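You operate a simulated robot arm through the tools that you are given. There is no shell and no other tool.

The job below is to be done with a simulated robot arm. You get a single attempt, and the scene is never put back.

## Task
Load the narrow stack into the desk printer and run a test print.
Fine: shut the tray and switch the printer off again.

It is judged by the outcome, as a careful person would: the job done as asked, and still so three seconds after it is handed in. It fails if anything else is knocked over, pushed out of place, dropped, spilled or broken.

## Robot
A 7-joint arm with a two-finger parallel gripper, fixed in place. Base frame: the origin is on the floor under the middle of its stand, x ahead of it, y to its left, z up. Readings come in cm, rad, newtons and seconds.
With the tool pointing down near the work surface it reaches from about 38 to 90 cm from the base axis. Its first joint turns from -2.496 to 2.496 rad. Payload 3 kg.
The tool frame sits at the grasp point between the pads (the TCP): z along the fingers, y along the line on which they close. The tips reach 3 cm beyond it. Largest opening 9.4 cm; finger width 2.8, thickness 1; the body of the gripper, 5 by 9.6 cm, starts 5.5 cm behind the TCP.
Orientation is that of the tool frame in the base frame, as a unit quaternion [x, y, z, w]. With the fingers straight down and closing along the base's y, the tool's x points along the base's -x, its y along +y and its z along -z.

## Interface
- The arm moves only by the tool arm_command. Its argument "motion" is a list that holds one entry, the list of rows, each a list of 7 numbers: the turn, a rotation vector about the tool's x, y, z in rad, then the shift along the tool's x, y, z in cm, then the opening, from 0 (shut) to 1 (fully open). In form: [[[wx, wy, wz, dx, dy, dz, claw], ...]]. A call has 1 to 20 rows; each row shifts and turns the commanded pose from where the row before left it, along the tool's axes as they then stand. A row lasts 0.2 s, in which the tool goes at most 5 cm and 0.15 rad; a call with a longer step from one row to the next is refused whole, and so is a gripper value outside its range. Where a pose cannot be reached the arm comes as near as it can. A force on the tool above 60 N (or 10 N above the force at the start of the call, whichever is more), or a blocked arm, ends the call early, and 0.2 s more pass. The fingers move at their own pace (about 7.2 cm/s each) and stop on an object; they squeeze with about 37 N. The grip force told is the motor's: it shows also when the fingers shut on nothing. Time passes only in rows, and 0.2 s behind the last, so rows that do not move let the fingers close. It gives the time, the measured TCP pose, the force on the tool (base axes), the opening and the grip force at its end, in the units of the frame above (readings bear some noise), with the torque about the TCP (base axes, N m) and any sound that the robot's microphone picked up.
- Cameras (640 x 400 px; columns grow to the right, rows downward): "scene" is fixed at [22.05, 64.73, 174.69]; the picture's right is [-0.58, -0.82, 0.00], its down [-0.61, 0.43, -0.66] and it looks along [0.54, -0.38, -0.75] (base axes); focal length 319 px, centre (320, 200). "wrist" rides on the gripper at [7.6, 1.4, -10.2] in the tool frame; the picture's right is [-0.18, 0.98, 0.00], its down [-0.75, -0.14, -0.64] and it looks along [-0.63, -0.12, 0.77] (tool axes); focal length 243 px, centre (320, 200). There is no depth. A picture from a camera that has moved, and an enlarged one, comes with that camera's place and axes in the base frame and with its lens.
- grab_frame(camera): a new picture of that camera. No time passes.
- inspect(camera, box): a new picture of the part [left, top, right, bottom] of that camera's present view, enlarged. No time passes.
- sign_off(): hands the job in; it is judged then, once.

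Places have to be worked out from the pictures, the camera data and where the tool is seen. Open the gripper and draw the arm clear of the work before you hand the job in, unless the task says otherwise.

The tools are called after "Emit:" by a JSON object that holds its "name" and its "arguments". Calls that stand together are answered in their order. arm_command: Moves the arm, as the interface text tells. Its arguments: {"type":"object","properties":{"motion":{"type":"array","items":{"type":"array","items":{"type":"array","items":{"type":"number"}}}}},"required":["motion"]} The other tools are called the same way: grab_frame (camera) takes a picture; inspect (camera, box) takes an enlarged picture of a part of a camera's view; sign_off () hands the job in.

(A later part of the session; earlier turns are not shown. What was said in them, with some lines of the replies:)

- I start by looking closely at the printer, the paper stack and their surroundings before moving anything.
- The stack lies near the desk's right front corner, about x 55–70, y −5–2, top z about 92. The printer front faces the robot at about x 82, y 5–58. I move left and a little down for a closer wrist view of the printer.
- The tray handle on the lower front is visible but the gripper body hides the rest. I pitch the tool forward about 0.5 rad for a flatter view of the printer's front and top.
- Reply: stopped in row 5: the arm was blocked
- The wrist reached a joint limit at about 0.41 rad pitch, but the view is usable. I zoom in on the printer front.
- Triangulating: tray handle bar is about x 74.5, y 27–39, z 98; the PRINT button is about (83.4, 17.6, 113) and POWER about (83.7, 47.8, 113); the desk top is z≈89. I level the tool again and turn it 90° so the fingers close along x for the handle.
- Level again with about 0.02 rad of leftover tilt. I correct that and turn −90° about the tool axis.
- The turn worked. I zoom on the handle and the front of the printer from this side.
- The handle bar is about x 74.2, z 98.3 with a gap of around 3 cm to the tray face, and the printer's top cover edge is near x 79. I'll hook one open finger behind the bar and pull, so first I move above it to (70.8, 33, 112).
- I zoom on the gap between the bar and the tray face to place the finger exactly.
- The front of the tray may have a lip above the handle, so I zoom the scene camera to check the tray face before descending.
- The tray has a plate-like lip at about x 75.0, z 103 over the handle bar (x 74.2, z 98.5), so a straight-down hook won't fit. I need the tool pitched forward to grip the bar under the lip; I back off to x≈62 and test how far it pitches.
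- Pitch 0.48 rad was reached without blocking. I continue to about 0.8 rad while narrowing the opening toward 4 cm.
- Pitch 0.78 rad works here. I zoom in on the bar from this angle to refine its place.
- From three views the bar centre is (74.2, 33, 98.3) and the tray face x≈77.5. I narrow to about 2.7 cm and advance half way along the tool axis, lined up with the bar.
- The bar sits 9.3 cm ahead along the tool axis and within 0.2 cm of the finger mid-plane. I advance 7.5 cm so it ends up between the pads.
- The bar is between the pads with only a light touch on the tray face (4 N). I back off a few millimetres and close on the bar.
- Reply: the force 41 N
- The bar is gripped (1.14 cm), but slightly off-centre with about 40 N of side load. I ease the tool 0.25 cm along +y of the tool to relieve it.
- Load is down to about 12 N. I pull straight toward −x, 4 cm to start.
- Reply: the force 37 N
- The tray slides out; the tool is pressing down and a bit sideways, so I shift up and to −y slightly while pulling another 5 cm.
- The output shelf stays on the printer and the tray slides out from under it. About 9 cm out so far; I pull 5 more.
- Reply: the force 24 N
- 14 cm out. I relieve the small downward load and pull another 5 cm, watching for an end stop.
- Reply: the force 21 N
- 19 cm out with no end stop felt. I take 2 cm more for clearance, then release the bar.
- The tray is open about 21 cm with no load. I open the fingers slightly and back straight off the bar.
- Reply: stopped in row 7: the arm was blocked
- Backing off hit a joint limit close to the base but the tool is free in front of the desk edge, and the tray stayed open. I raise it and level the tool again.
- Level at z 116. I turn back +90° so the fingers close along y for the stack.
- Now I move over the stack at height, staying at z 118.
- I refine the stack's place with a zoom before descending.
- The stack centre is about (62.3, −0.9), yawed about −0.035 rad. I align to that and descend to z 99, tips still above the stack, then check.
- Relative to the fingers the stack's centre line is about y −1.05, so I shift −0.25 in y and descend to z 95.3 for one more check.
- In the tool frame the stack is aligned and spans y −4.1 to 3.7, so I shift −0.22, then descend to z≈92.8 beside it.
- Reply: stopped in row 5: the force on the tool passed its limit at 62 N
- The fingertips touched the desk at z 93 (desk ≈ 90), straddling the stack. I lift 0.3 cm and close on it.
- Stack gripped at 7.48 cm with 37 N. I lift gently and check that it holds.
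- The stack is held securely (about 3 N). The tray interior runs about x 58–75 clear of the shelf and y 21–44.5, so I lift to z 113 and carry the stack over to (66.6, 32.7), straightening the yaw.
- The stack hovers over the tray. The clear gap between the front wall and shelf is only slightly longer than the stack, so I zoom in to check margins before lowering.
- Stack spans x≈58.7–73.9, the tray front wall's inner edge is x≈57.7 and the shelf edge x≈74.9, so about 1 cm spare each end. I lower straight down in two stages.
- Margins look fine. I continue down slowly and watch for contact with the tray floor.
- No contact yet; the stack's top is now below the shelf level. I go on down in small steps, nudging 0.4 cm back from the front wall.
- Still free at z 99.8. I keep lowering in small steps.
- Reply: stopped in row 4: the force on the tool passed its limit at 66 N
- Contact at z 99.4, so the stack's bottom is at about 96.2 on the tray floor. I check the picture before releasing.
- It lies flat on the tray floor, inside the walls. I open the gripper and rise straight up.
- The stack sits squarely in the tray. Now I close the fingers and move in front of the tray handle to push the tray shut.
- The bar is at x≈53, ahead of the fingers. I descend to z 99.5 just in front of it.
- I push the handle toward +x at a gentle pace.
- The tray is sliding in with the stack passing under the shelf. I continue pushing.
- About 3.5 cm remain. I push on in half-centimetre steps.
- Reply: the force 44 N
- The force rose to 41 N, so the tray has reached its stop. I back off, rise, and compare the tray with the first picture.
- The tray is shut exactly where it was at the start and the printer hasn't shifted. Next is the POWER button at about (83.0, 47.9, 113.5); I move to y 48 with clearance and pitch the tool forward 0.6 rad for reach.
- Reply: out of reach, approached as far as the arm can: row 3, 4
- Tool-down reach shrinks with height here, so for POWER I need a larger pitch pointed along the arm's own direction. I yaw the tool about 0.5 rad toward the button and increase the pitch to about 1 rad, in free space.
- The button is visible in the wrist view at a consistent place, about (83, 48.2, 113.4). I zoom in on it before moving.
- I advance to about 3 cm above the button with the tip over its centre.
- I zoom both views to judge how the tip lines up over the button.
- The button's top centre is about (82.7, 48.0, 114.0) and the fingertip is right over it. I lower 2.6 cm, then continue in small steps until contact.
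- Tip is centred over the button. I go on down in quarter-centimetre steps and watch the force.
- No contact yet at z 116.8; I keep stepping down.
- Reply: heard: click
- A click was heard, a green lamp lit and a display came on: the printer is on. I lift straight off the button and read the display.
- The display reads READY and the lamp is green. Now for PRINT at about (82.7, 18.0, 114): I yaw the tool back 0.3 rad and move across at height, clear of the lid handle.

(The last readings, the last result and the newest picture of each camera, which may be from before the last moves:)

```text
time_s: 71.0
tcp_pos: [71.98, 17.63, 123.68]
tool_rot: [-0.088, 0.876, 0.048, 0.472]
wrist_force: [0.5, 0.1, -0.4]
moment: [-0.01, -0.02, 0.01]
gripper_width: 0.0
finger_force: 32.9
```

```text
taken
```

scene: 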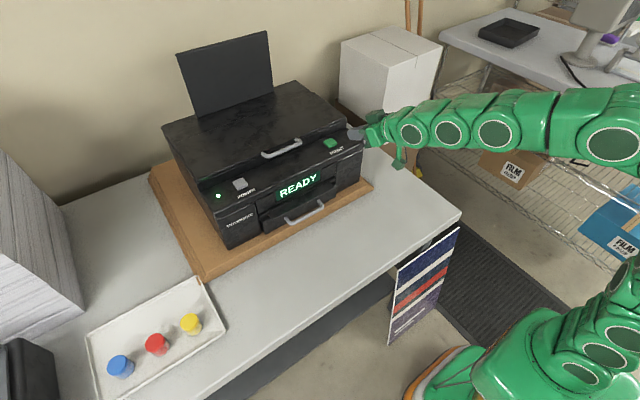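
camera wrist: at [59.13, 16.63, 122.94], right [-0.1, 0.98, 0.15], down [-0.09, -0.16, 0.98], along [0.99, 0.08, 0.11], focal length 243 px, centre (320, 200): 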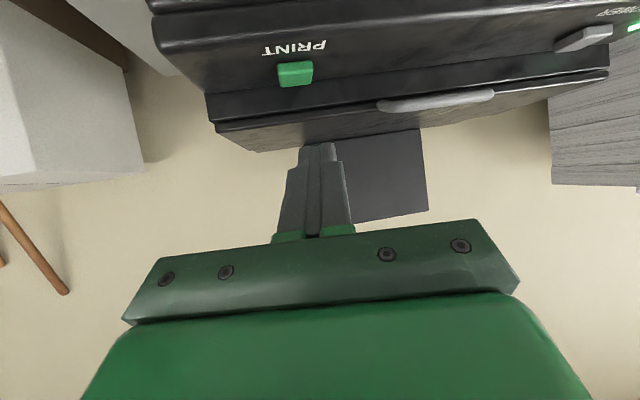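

PRINT is confirmed at about (82.7, 18.0, 114). I advance to 3 cm above it.

Emit:
{"name": "arm_command", "arguments": {"motion": [[[0, 0, 0, -0.34, -0.445, 2.425, 0], [0, 0, 0, -0.34, -0.445, 2.425, 0], [0, 0, 0, -0.34, -0.445, 2.425, 0], [0, 0, 0, -0.34, -0.445, 2.425, 0], [0, 0, 0, 0, 0, 0, 0]]]}}

Emit:
{"name": "inspect", "arguments": {"camera": "wrist", "box": [230, 20, 410, 170]}}

Emit:
{"name": "inspect", "arguments": {"camera": "scene", "box": [290, 110, 390, 180]}}

```text
time_s: 72.2
tcp_pos: [80.71, 17.57, 119.65]
tool_rot: [-0.088, 0.876, 0.048, 0.472]
wrist_force: [0.2, 0.9, -0.1]
moment: [0.02, -0.01, 0.01]
gripper_width: 0.01
finger_force: 33.2
```

```text
2.67 times, centred on (320, 95) of wrist
camera zoom: at [68.04, 16.5, 118.86], right [-0.1, 0.98, 0.15], down [-0.09, -0.16, 0.98], along [0.99, 0.08, 0.1], focal length 647 px, centre (320, 480)
```

zoom: 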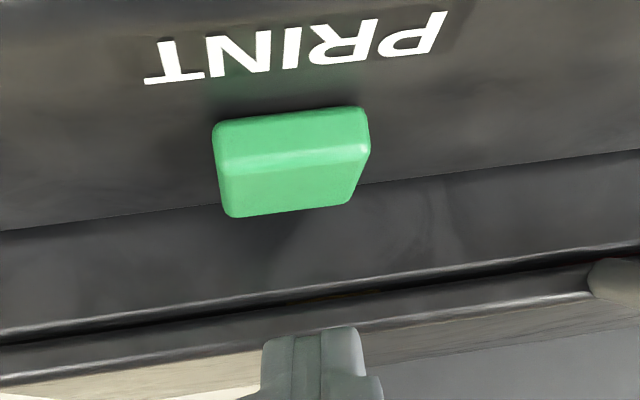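

```text
5.71 times, centred on (340, 145) of scene
camera zoom: at [22.05, 64.73, 174.69], right [-0.58, -0.82, 0.0], down [-0.61, 0.43, -0.66], along [0.54, -0.38, -0.75], focal length 1821 px, centre (206, 514)
```

zoom: 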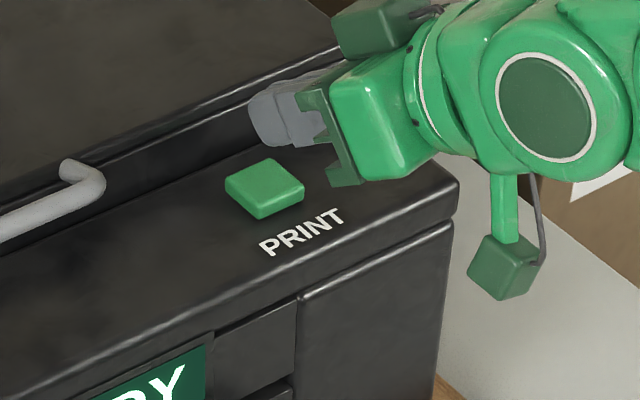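

Tip is over the PRINT button. I lower 2.7 cm, then step down until it clicks.

Emit:
{"name": "arm_command", "arguments": {"motion": [[[0, 0, 0, 0.835, 0, 0.55, 0], [0, 0, 0, 0.835, 0, 0.55, 0], [0, 0, 0, 0.585, 0, 0.385, 0], [0, 0, 0, 0, 0, 0, 0]]]}}

Emit:
{"name": "inspect", "arguments": {"camera": "wrist", "box": [230, 20, 410, 170]}}

```text
time_s: 73.2
tcp_pos: [80.91, 17.6, 116.95]
tool_rot: [-0.088, 0.876, 0.048, 0.472]
wrist_force: [-0.4, 0.0, -0.8]
moment: [-0.02, 0.04, 0.02]
gripper_width: 0.01
finger_force: 33.2
```

```text
2.67 times, centred on (320, 95) of wrist
camera zoom: at [68.14, 16.61, 116.16], right [-0.1, 0.98, 0.16], down [-0.09, -0.16, 0.98], along [0.99, 0.08, 0.11], focal length 647 px, centre (320, 480)
```

zoom: 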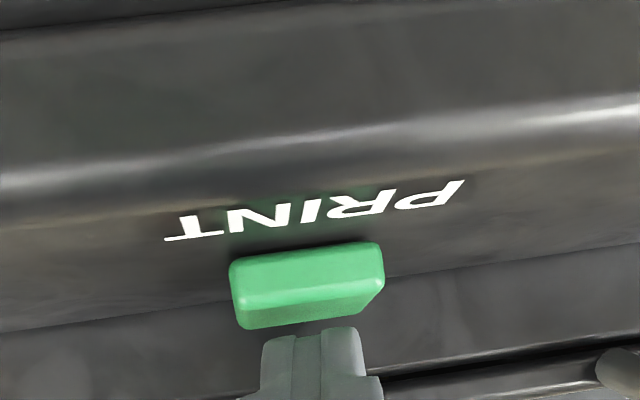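

Just above the button now; I step down 0.15 cm at a time.

Emit:
{"name": "arm_command", "arguments": {"motion": [[[0, 0, 0, 0.125, 0, 0.0825, 0], [0, 0, 0, 0.125, 0, 0.0825, 0], [0, 0, 0, 0.125, 0, 0.0825, 0], [0, 0, 0, 0.125, 0, 0.0825, 0], [0, 0, 0, 0, 0, 0, 0]]]}}

Emit:
{"name": "grab_frame", "arguments": {"camera": "scene"}}

```text
time_s: 74.4
tcp_pos: [80.99, 17.67, 116.41]
tool_rot: [-0.088, 0.876, 0.048, 0.472]
wrist_force: [-0.5, 0.7, 2.0]
moment: [0.01, -0.03, 0.0]
gripper_width: 0.0
finger_force: 33.1
heard: click
```

```text
taken
```

scene: 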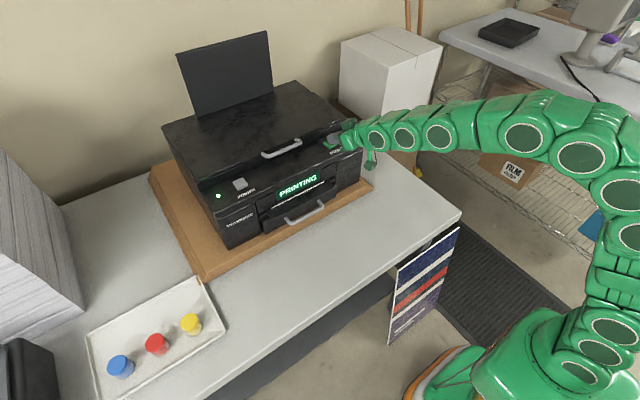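

A click, and the display reads PRINTING. I lift off the button and wait for the print to finish.

Emit:
{"name": "arm_command", "arguments": {"motion": [[[0, 0, 0, -0.835, 0, -0.55, 0], [0, 0, 0, -2, 0, -1.32, 0], [0, 0, 0, -2, 0, -1.32, 0], [0, 0, 0, 0, 0, -3, 0], [0, 0, 0, 0, 0, -3, 0], [0, 0, 0, 0, 0, 0, 0], [0, 0, 0, 0, 0, 0, 0], [0, 0, 0, 0, 0, 0, 0], [0, 0, 0, 0, 0, 0, 0], [0, 0, 0, 0, 0, 0, 0]]]}}

Emit:
{"name": "inspect", "arguments": {"camera": "scene", "box": [200, 120, 380, 250]}}

```text
time_s: 76.6
tcp_pos: [76.11, 16.71, 125.39]
tool_rot: [-0.088, 0.876, 0.049, 0.472]
wrist_force: [-0.4, 0.0, 0.4]
moment: [0.02, -0.01, -0.04]
gripper_width: 0.0
finger_force: 32.7
```

```text
3.08 times, centred on (290, 185) of scene
camera zoom: at [22.05, 64.73, 174.69], right [-0.58, -0.82, 0.0], down [-0.61, 0.43, -0.66], along [0.54, -0.38, -0.75], focal length 981 px, centre (412, 246)
```

zoom: 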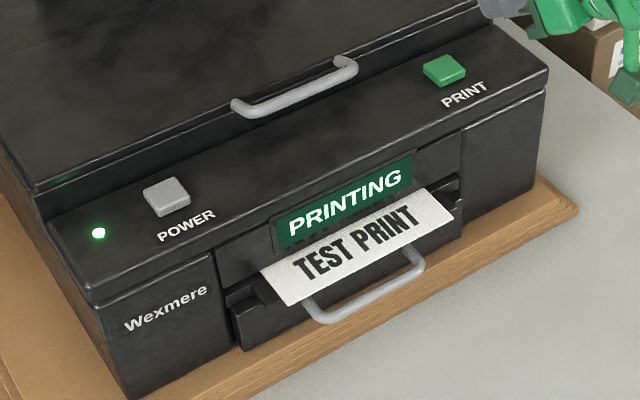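

A sheet marked TEST PRINT is coming out; the display still says PRINTING. I hold still and wait.

Emit:
{"name": "arm_command", "arguments": {"motion": [[[0, 0, 0, 0, 0, 0, 0], [0, 0, 0, 0, 0, 0, 0], [0, 0, 0, 0, 0, 0, 0], [0, 0, 0, 0, 0, 0, 0], [0, 0, 0, 0, 0, 0, 0], [0, 0, 0, 0, 0, 0, 0], [0, 0, 0, 0, 0, 0, 0], [0, 0, 0, 0, 0, 0, 0], [0, 0, 0, 0, 0, 0, 0], [0, 0, 0, 0, 0, 0, 0], [0, 0, 0, 0, 0, 0, 0], [0, 0, 0, 0, 0, 0, 0], [0, 0, 0, 0, 0, 0, 0], [0, 0, 0, 0, 0, 0, 0], [0, 0, 0, 0, 0, 0, 0]]]}}

Emit:
{"name": "inspect", "arguments": {"camera": "scene", "box": [200, 120, 380, 250]}}

```text
time_s: 79.8
tcp_pos: [75.97, 16.74, 125.4]
tool_rot: [-0.089, 0.876, 0.049, 0.472]
wrist_force: [-0.6, -0.2, -0.7]
moment: [0.0, 0.01, 0.04]
gripper_width: 0.0
finger_force: 32.7
```

```text
3.08 times, centred on (290, 185) of scene
camera zoom: at [22.05, 64.73, 174.69], right [-0.58, -0.82, 0.0], down [-0.61, 0.43, -0.66], along [0.54, -0.38, -0.75], focal length 981 px, centre (412, 246)
```

zoom: 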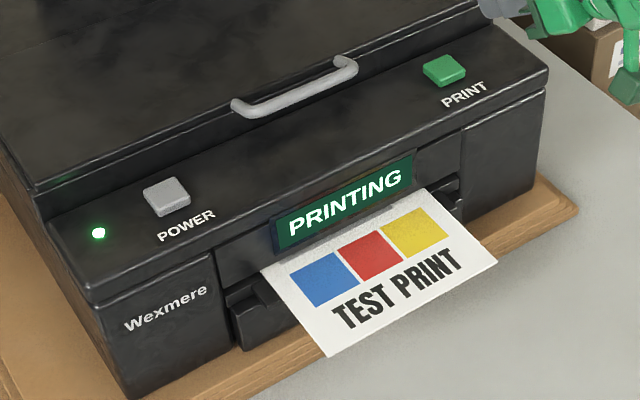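

The page is still feeding out and the display still says PRINTING. I keep waiting.

Emit:
{"name": "arm_command", "arguments": {"motion": [[[0, 0, 0, 0, 0, 0, 0], [0, 0, 0, 0, 0, 0, 0], [0, 0, 0, 0, 0, 0, 0], [0, 0, 0, 0, 0, 0, 0], [0, 0, 0, 0, 0, 0, 0], [0, 0, 0, 0, 0, 0, 0], [0, 0, 0, 0, 0, 0, 0], [0, 0, 0, 0, 0, 0, 0], [0, 0, 0, 0, 0, 0, 0], [0, 0, 0, 0, 0, 0, 0], [0, 0, 0, 0, 0, 0, 0], [0, 0, 0, 0, 0, 0, 0], [0, 0, 0, 0, 0, 0, 0], [0, 0, 0, 0, 0, 0, 0], [0, 0, 0, 0, 0, 0, 0]]]}}

Emit:
{"name": "inspect", "arguments": {"camera": "scene", "box": [200, 120, 380, 250]}}

```text
time_s: 83.0
tcp_pos: [76.1, 16.6, 125.32]
tool_rot: [-0.088, 0.876, 0.048, 0.472]
wrist_force: [1.2, -0.6, 0.9]
moment: [0.03, 0.01, 0.01]
gripper_width: 0.0
finger_force: 32.9
```

```text
3.08 times, centred on (290, 185) of scene
camera zoom: at [22.05, 64.73, 174.69], right [-0.58, -0.82, 0.0], down [-0.61, 0.43, -0.66], along [0.54, -0.38, -0.75], focal length 981 px, centre (412, 246)
```

zoom: 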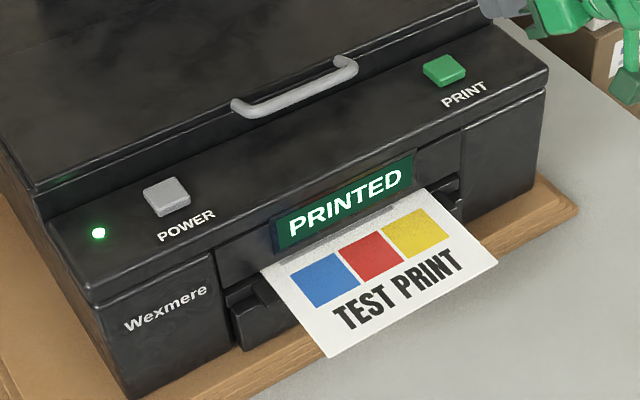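

The display reads PRINTED and the sheet is complete; the tray is already shut. Now I go back to the POWER button by the same high path to switch the printer off.

Emit:
{"name": "arm_command", "arguments": {"motion": [[[0, 0, 0, -0.534, 3.719, 0.056, 0], [0, 0, 0, -0.534, 3.719, 0.056, 0], [0, 0, 0, -0.534, 3.719, 0.056, 0], [0, 0, 0, -0.534, 3.719, 0.056, 0], [0, 0, 0, -0.534, 3.719, 0.056, 0], [0, 0, 0, -0.534, 3.719, 0.056, 0], [0, 0, 0, -0.534, 3.719, 0.056, 0], [-0.0835, 0, -0.055, 0, 0, 0, 0], [-0.0835, 0, -0.055, 0, 0, 0, 0], [-0.0835, 0, -0.055, 0, 0, 0, 0], [0, 0, 0, 0, 0, 0, 0]]]}}

```text
time_s: 85.4
tcp_pos: [73.07, 42.55, 128.53]
tool_rot: [-0.218, 0.853, 0.118, 0.46]
wrist_force: [0.3, 0.7, -0.2]
moment: [0.0, 0.0, 0.01]
gripper_width: 0.0
finger_force: 33.4
```

Back at the spot above and in front of POWER. I advance over the button again.

Emit:
{"name": "arm_command", "arguments": {"motion": [[[0, 0, 0, 0.5, -0.02, 3.12, 0], [0, 0, 0, 0.5, -0.02, 3.12, 0], [0, 0, 0, 0.5, -0.02, 3.12, 0], [0, 0, 0, 0.5, -0.02, 3.12, 0], [0, 0, 0, 0, 0, 0, 0]]]}}

Emit:
{"name": "inspect", "arguments": {"camera": "wrist", "box": [230, 20, 410, 170]}}

Emit:
{"name": "inspect", "arguments": {"camera": "scene", "box": [210, 140, 350, 240]}}

```text
time_s: 86.6
tcp_pos: [81.36, 47.13, 119.77]
tool_rot: [-0.217, 0.853, 0.118, 0.46]
wrist_force: [0.3, 1.3, 0.0]
moment: [0.01, -0.01, -0.01]
gripper_width: 0.02
finger_force: 32.6
```

```text
2.67 times, centred on (320, 95) of wrist
camera zoom: at [69.47, 42.42, 119.03], right [-0.38, 0.91, 0.16], down [-0.04, -0.18, 0.98], along [0.92, 0.37, 0.11], focal length 647 px, centre (320, 480)
```

zoom: 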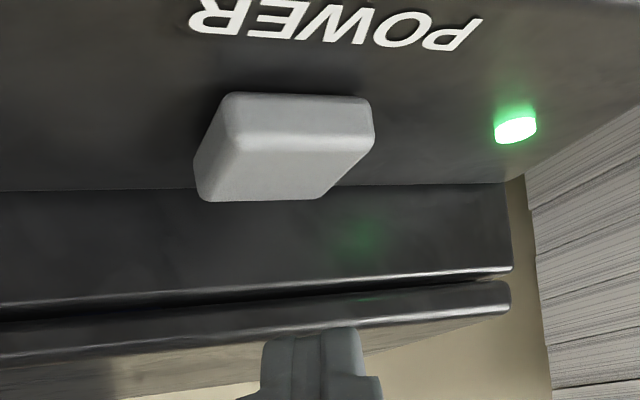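

```text
4.00 times, centred on (280, 190) of scene
camera zoom: at [22.05, 64.73, 174.69], right [-0.58, -0.82, 0.0], down [-0.61, 0.43, -0.66], along [0.54, -0.38, -0.75], focal length 1275 px, centre (480, 240)
```

zoom: 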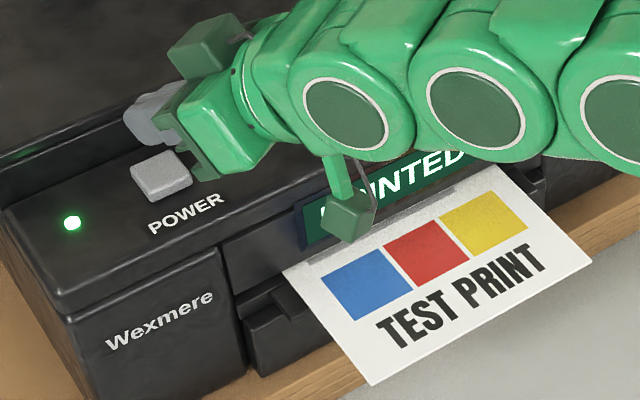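

Same alignment as before. I lower toward the button, slowing near contact.

Emit:
{"name": "arm_command", "arguments": {"motion": [[[0, 0, 0, 0.835, 0, 0.55, 0], [0, 0, 0, 0.835, 0, 0.55, 0], [0, 0, 0, 0.67, 0, 0.44, 0], [0, 0, 0, 0.125, 0, 0.0825, 0], [0, 0, 0, 0.125, 0, 0.0825, 0], [0, 0, 0, 0.125, 0, 0.0825, 0], [0, 0, 0, 0.125, 0, 0.0825, 0], [0, 0, 0, 0, 0, 0, 0]]]}}

Emit:
{"name": "inspect", "arguments": {"camera": "scene", "box": [210, 140, 350, 240]}}

```text
time_s: 88.4
tcp_pos: [81.4, 46.98, 116.46]
tool_rot: [-0.216, 0.853, 0.117, 0.461]
wrist_force: [-0.2, -0.2, 1.8]
moment: [0.03, 0.01, 0.0]
gripper_width: 0.0
finger_force: 33.5
heard: click
```

```text
4.00 times, centred on (280, 190) of scene
camera zoom: at [22.05, 64.73, 174.69], right [-0.58, -0.82, 0.0], down [-0.61, 0.43, -0.66], along [0.54, -0.38, -0.75], focal length 1275 px, centre (480, 240)
```

zoom: 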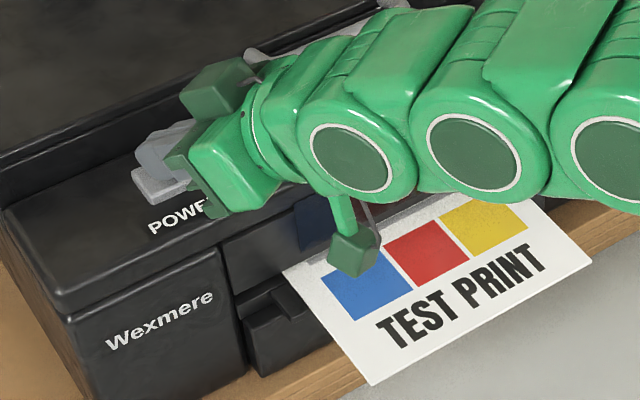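

Click heard, the lamp and display are dark: the printer is off. I lift straight off the button and back away the way I came.

Emit:
{"name": "arm_command", "arguments": {"motion": [[[0, 0, 0, -0.835, 0, -0.55, 0], [0, 0, 0, -2, 0, -1.32, 0], [0, 0, 0, -2.2, 0, -1.45, 0], [0, 0, 0, 0, 0, -3, 0], [0, 0, 0, 0, 0, -4, 0], [0, 0, 0, 0, 0, -4, 0], [0, 0, 0, 1.5, 0, -3, 0], [0, 0, 0, 1.5, 0, -3, 0], [0, 0, 0, 0, 0, 0, 0]]]}}

Emit:
{"name": "grab_frame", "arguments": {"camera": "scene"}}

```text
time_s: 90.4
tcp_pos: [67.37, 39.26, 129.3]
tool_rot: [-0.218, 0.853, 0.118, 0.458]
wrist_force: [0.1, 0.4, -0.1]
moment: [-0.03, -0.02, 0.02]
gripper_width: 0.01
finger_force: 32.9
```

```text
taken
```

scene: 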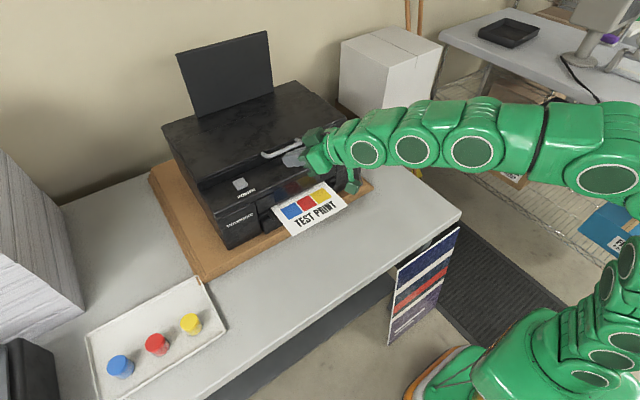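

Everything is in place. I level the tool step by step while drawing back toward the robot.

Emit:
{"name": "arm_command", "arguments": {"motion": [[[0, 0.13, 0, 1.3, 0, -1.6, 0], [0, 0.13, 0, 1.4, 0, -1.5, 0], [0, 0.13, 0, 1.5, 0, -1.3, 0], [0, 0.13, 0, 1.6, 0, -1.1, 0], [0, 0.13, 0, 1.8, 0, -0.8, 0], [0, 0.13, 0, 1.9, 0, -0.5, 0], [0, 0.13, 0, 2, 0, -0.3, 0], [0, 0, 0, 0, 0, 0, 0]]]}}

Emit:
{"name": "grab_frame", "arguments": {"camera": "scene"}}

```text
time_s: 92.2
tcp_pos: [55.27, 32.67, 128.68]
tool_rot: [-0.246, 0.968, 0.01, 0.037]
wrist_force: [0.2, 0.5, -0.4]
moment: [0.02, 0.01, -0.02]
gripper_width: 0.02
finger_force: 33.0
```

```text
taken
```

scene: 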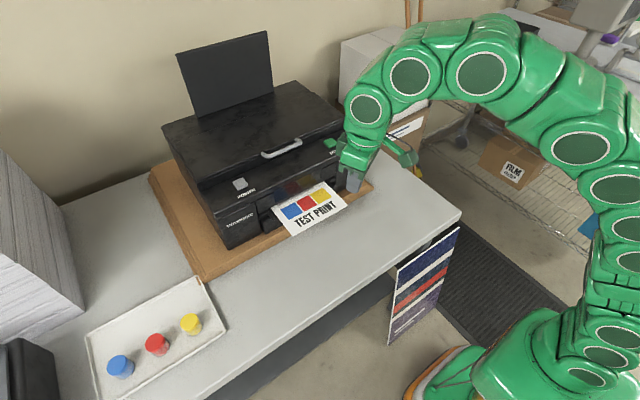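

Tool is level and clear. I return toward the starting pose, open the gripper and straighten the yaw.

Emit:
{"name": "arm_command", "arguments": {"motion": [[[0, 0.075, 0, 0, 0, 0, 0], [0, 0, 0, 2.8, -2, -1.2, 0], [0, 0, 0, 2.8, -2, -1.2, 0], [0, 0, 0, 2.8, -2, -1.2, 0], [0, 0, 0, 2.8, -2, -1.2, 0.3], [0, 0, 0, 2.8, -2, -1.2, 0.6], [0, 0, 0, 2.8, -2, -1.2, 1], [0, 0, 0.125, 0, 0, 0, 1], [0, 0, 0.125, 0, 0, 0, 1], [0, 0, 0.125, 0, 0, 0, 1], [0, 0, 0.125, 0, 0, 0, 1], [0, 0, 0, 0, 0, 0, 1], [0, 0, 0, 0, 0, 0, 1]]]}}

Emit:
{"name": "grab_frame", "arguments": {"camera": "scene"}}

Emit:
{"name": "inspect", "arguments": {"camera": "scene", "box": [190, 120, 380, 250]}}

Emit:
{"name": "grab_frame", "arguments": {"camera": "wrist"}}

```text
time_s: 95.0
tcp_pos: [46.07, 14.14, 135.72]
tool_rot: [0.0, 1.0, 0.002, 0.0]
wrist_force: [-1.0, 0.3, 1.3]
moment: [0.0, -0.01, 0.02]
gripper_width: 9.42
finger_force: 0.0
```

```text
taken
```

scene: 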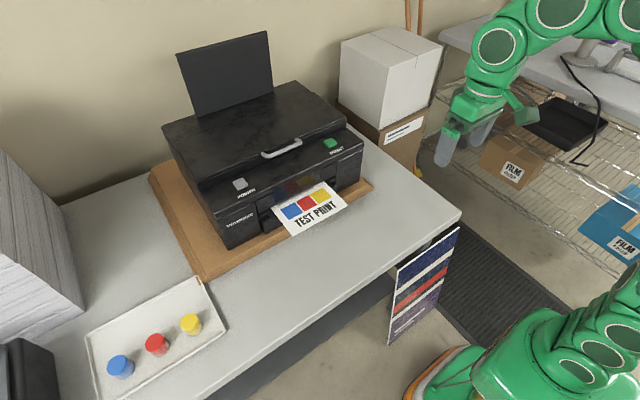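

```text
3.08 times, centred on (285, 185) of scene
camera zoom: at [22.05, 64.73, 174.69], right [-0.58, -0.82, 0.0], down [-0.61, 0.43, -0.66], along [0.54, -0.38, -0.75], focal length 981 px, centre (428, 246)
```

zoom: 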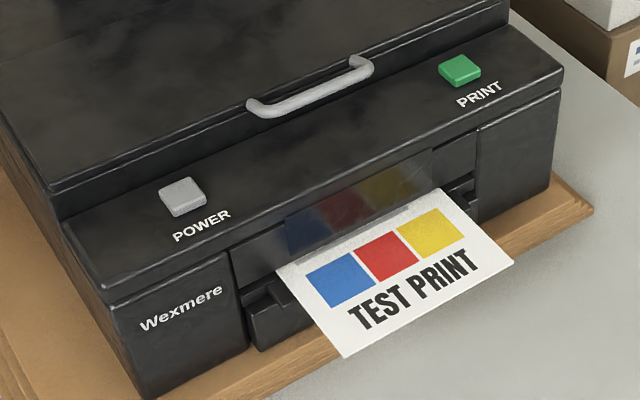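

```text
taken
camera wrist: at [38.59, 15.62, 145.93], right [0.18, 0.98, 0.0], down [0.75, -0.14, 0.64], along [0.63, -0.12, -0.77], focal length 243 px, centre (320, 200)
```

wrist: 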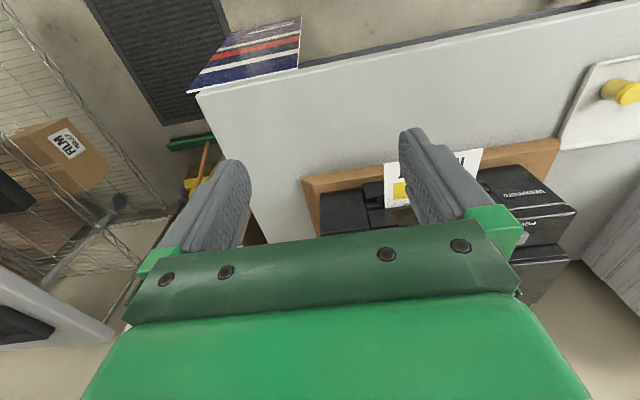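

The stack is loaded and the tray is shut at its original position. The test print is finished and the printer is off, with lamp and display dark. Nothing else has moved, and the arm is clear with the gripper open, so I hand the job in.

Emit:
{"name": "sign_off", "arguments": {}}

```text
The job is handed in.
```

The job is done and handed in. The narrow stack is in the desk printer's tray, the test print ran, the tray is shut, and the printer is off again.

- **Loading:** I pulled the tray out, laid the stack flat inside, and pushed the tray back to its stop. It ended up where it was at the start.
- **Test print:** I switched the printer on and the display read READY. After I pressed PRINT, a sheet marked TEST PRINT came out and the display changed to PRINTED. I left the sheet in the output slot.
- **Switching off:** I pressed POWER again, and the lamp and display went dark.

Nothing else looked moved in the final pictures. The arm is drawn back with the gripper open.
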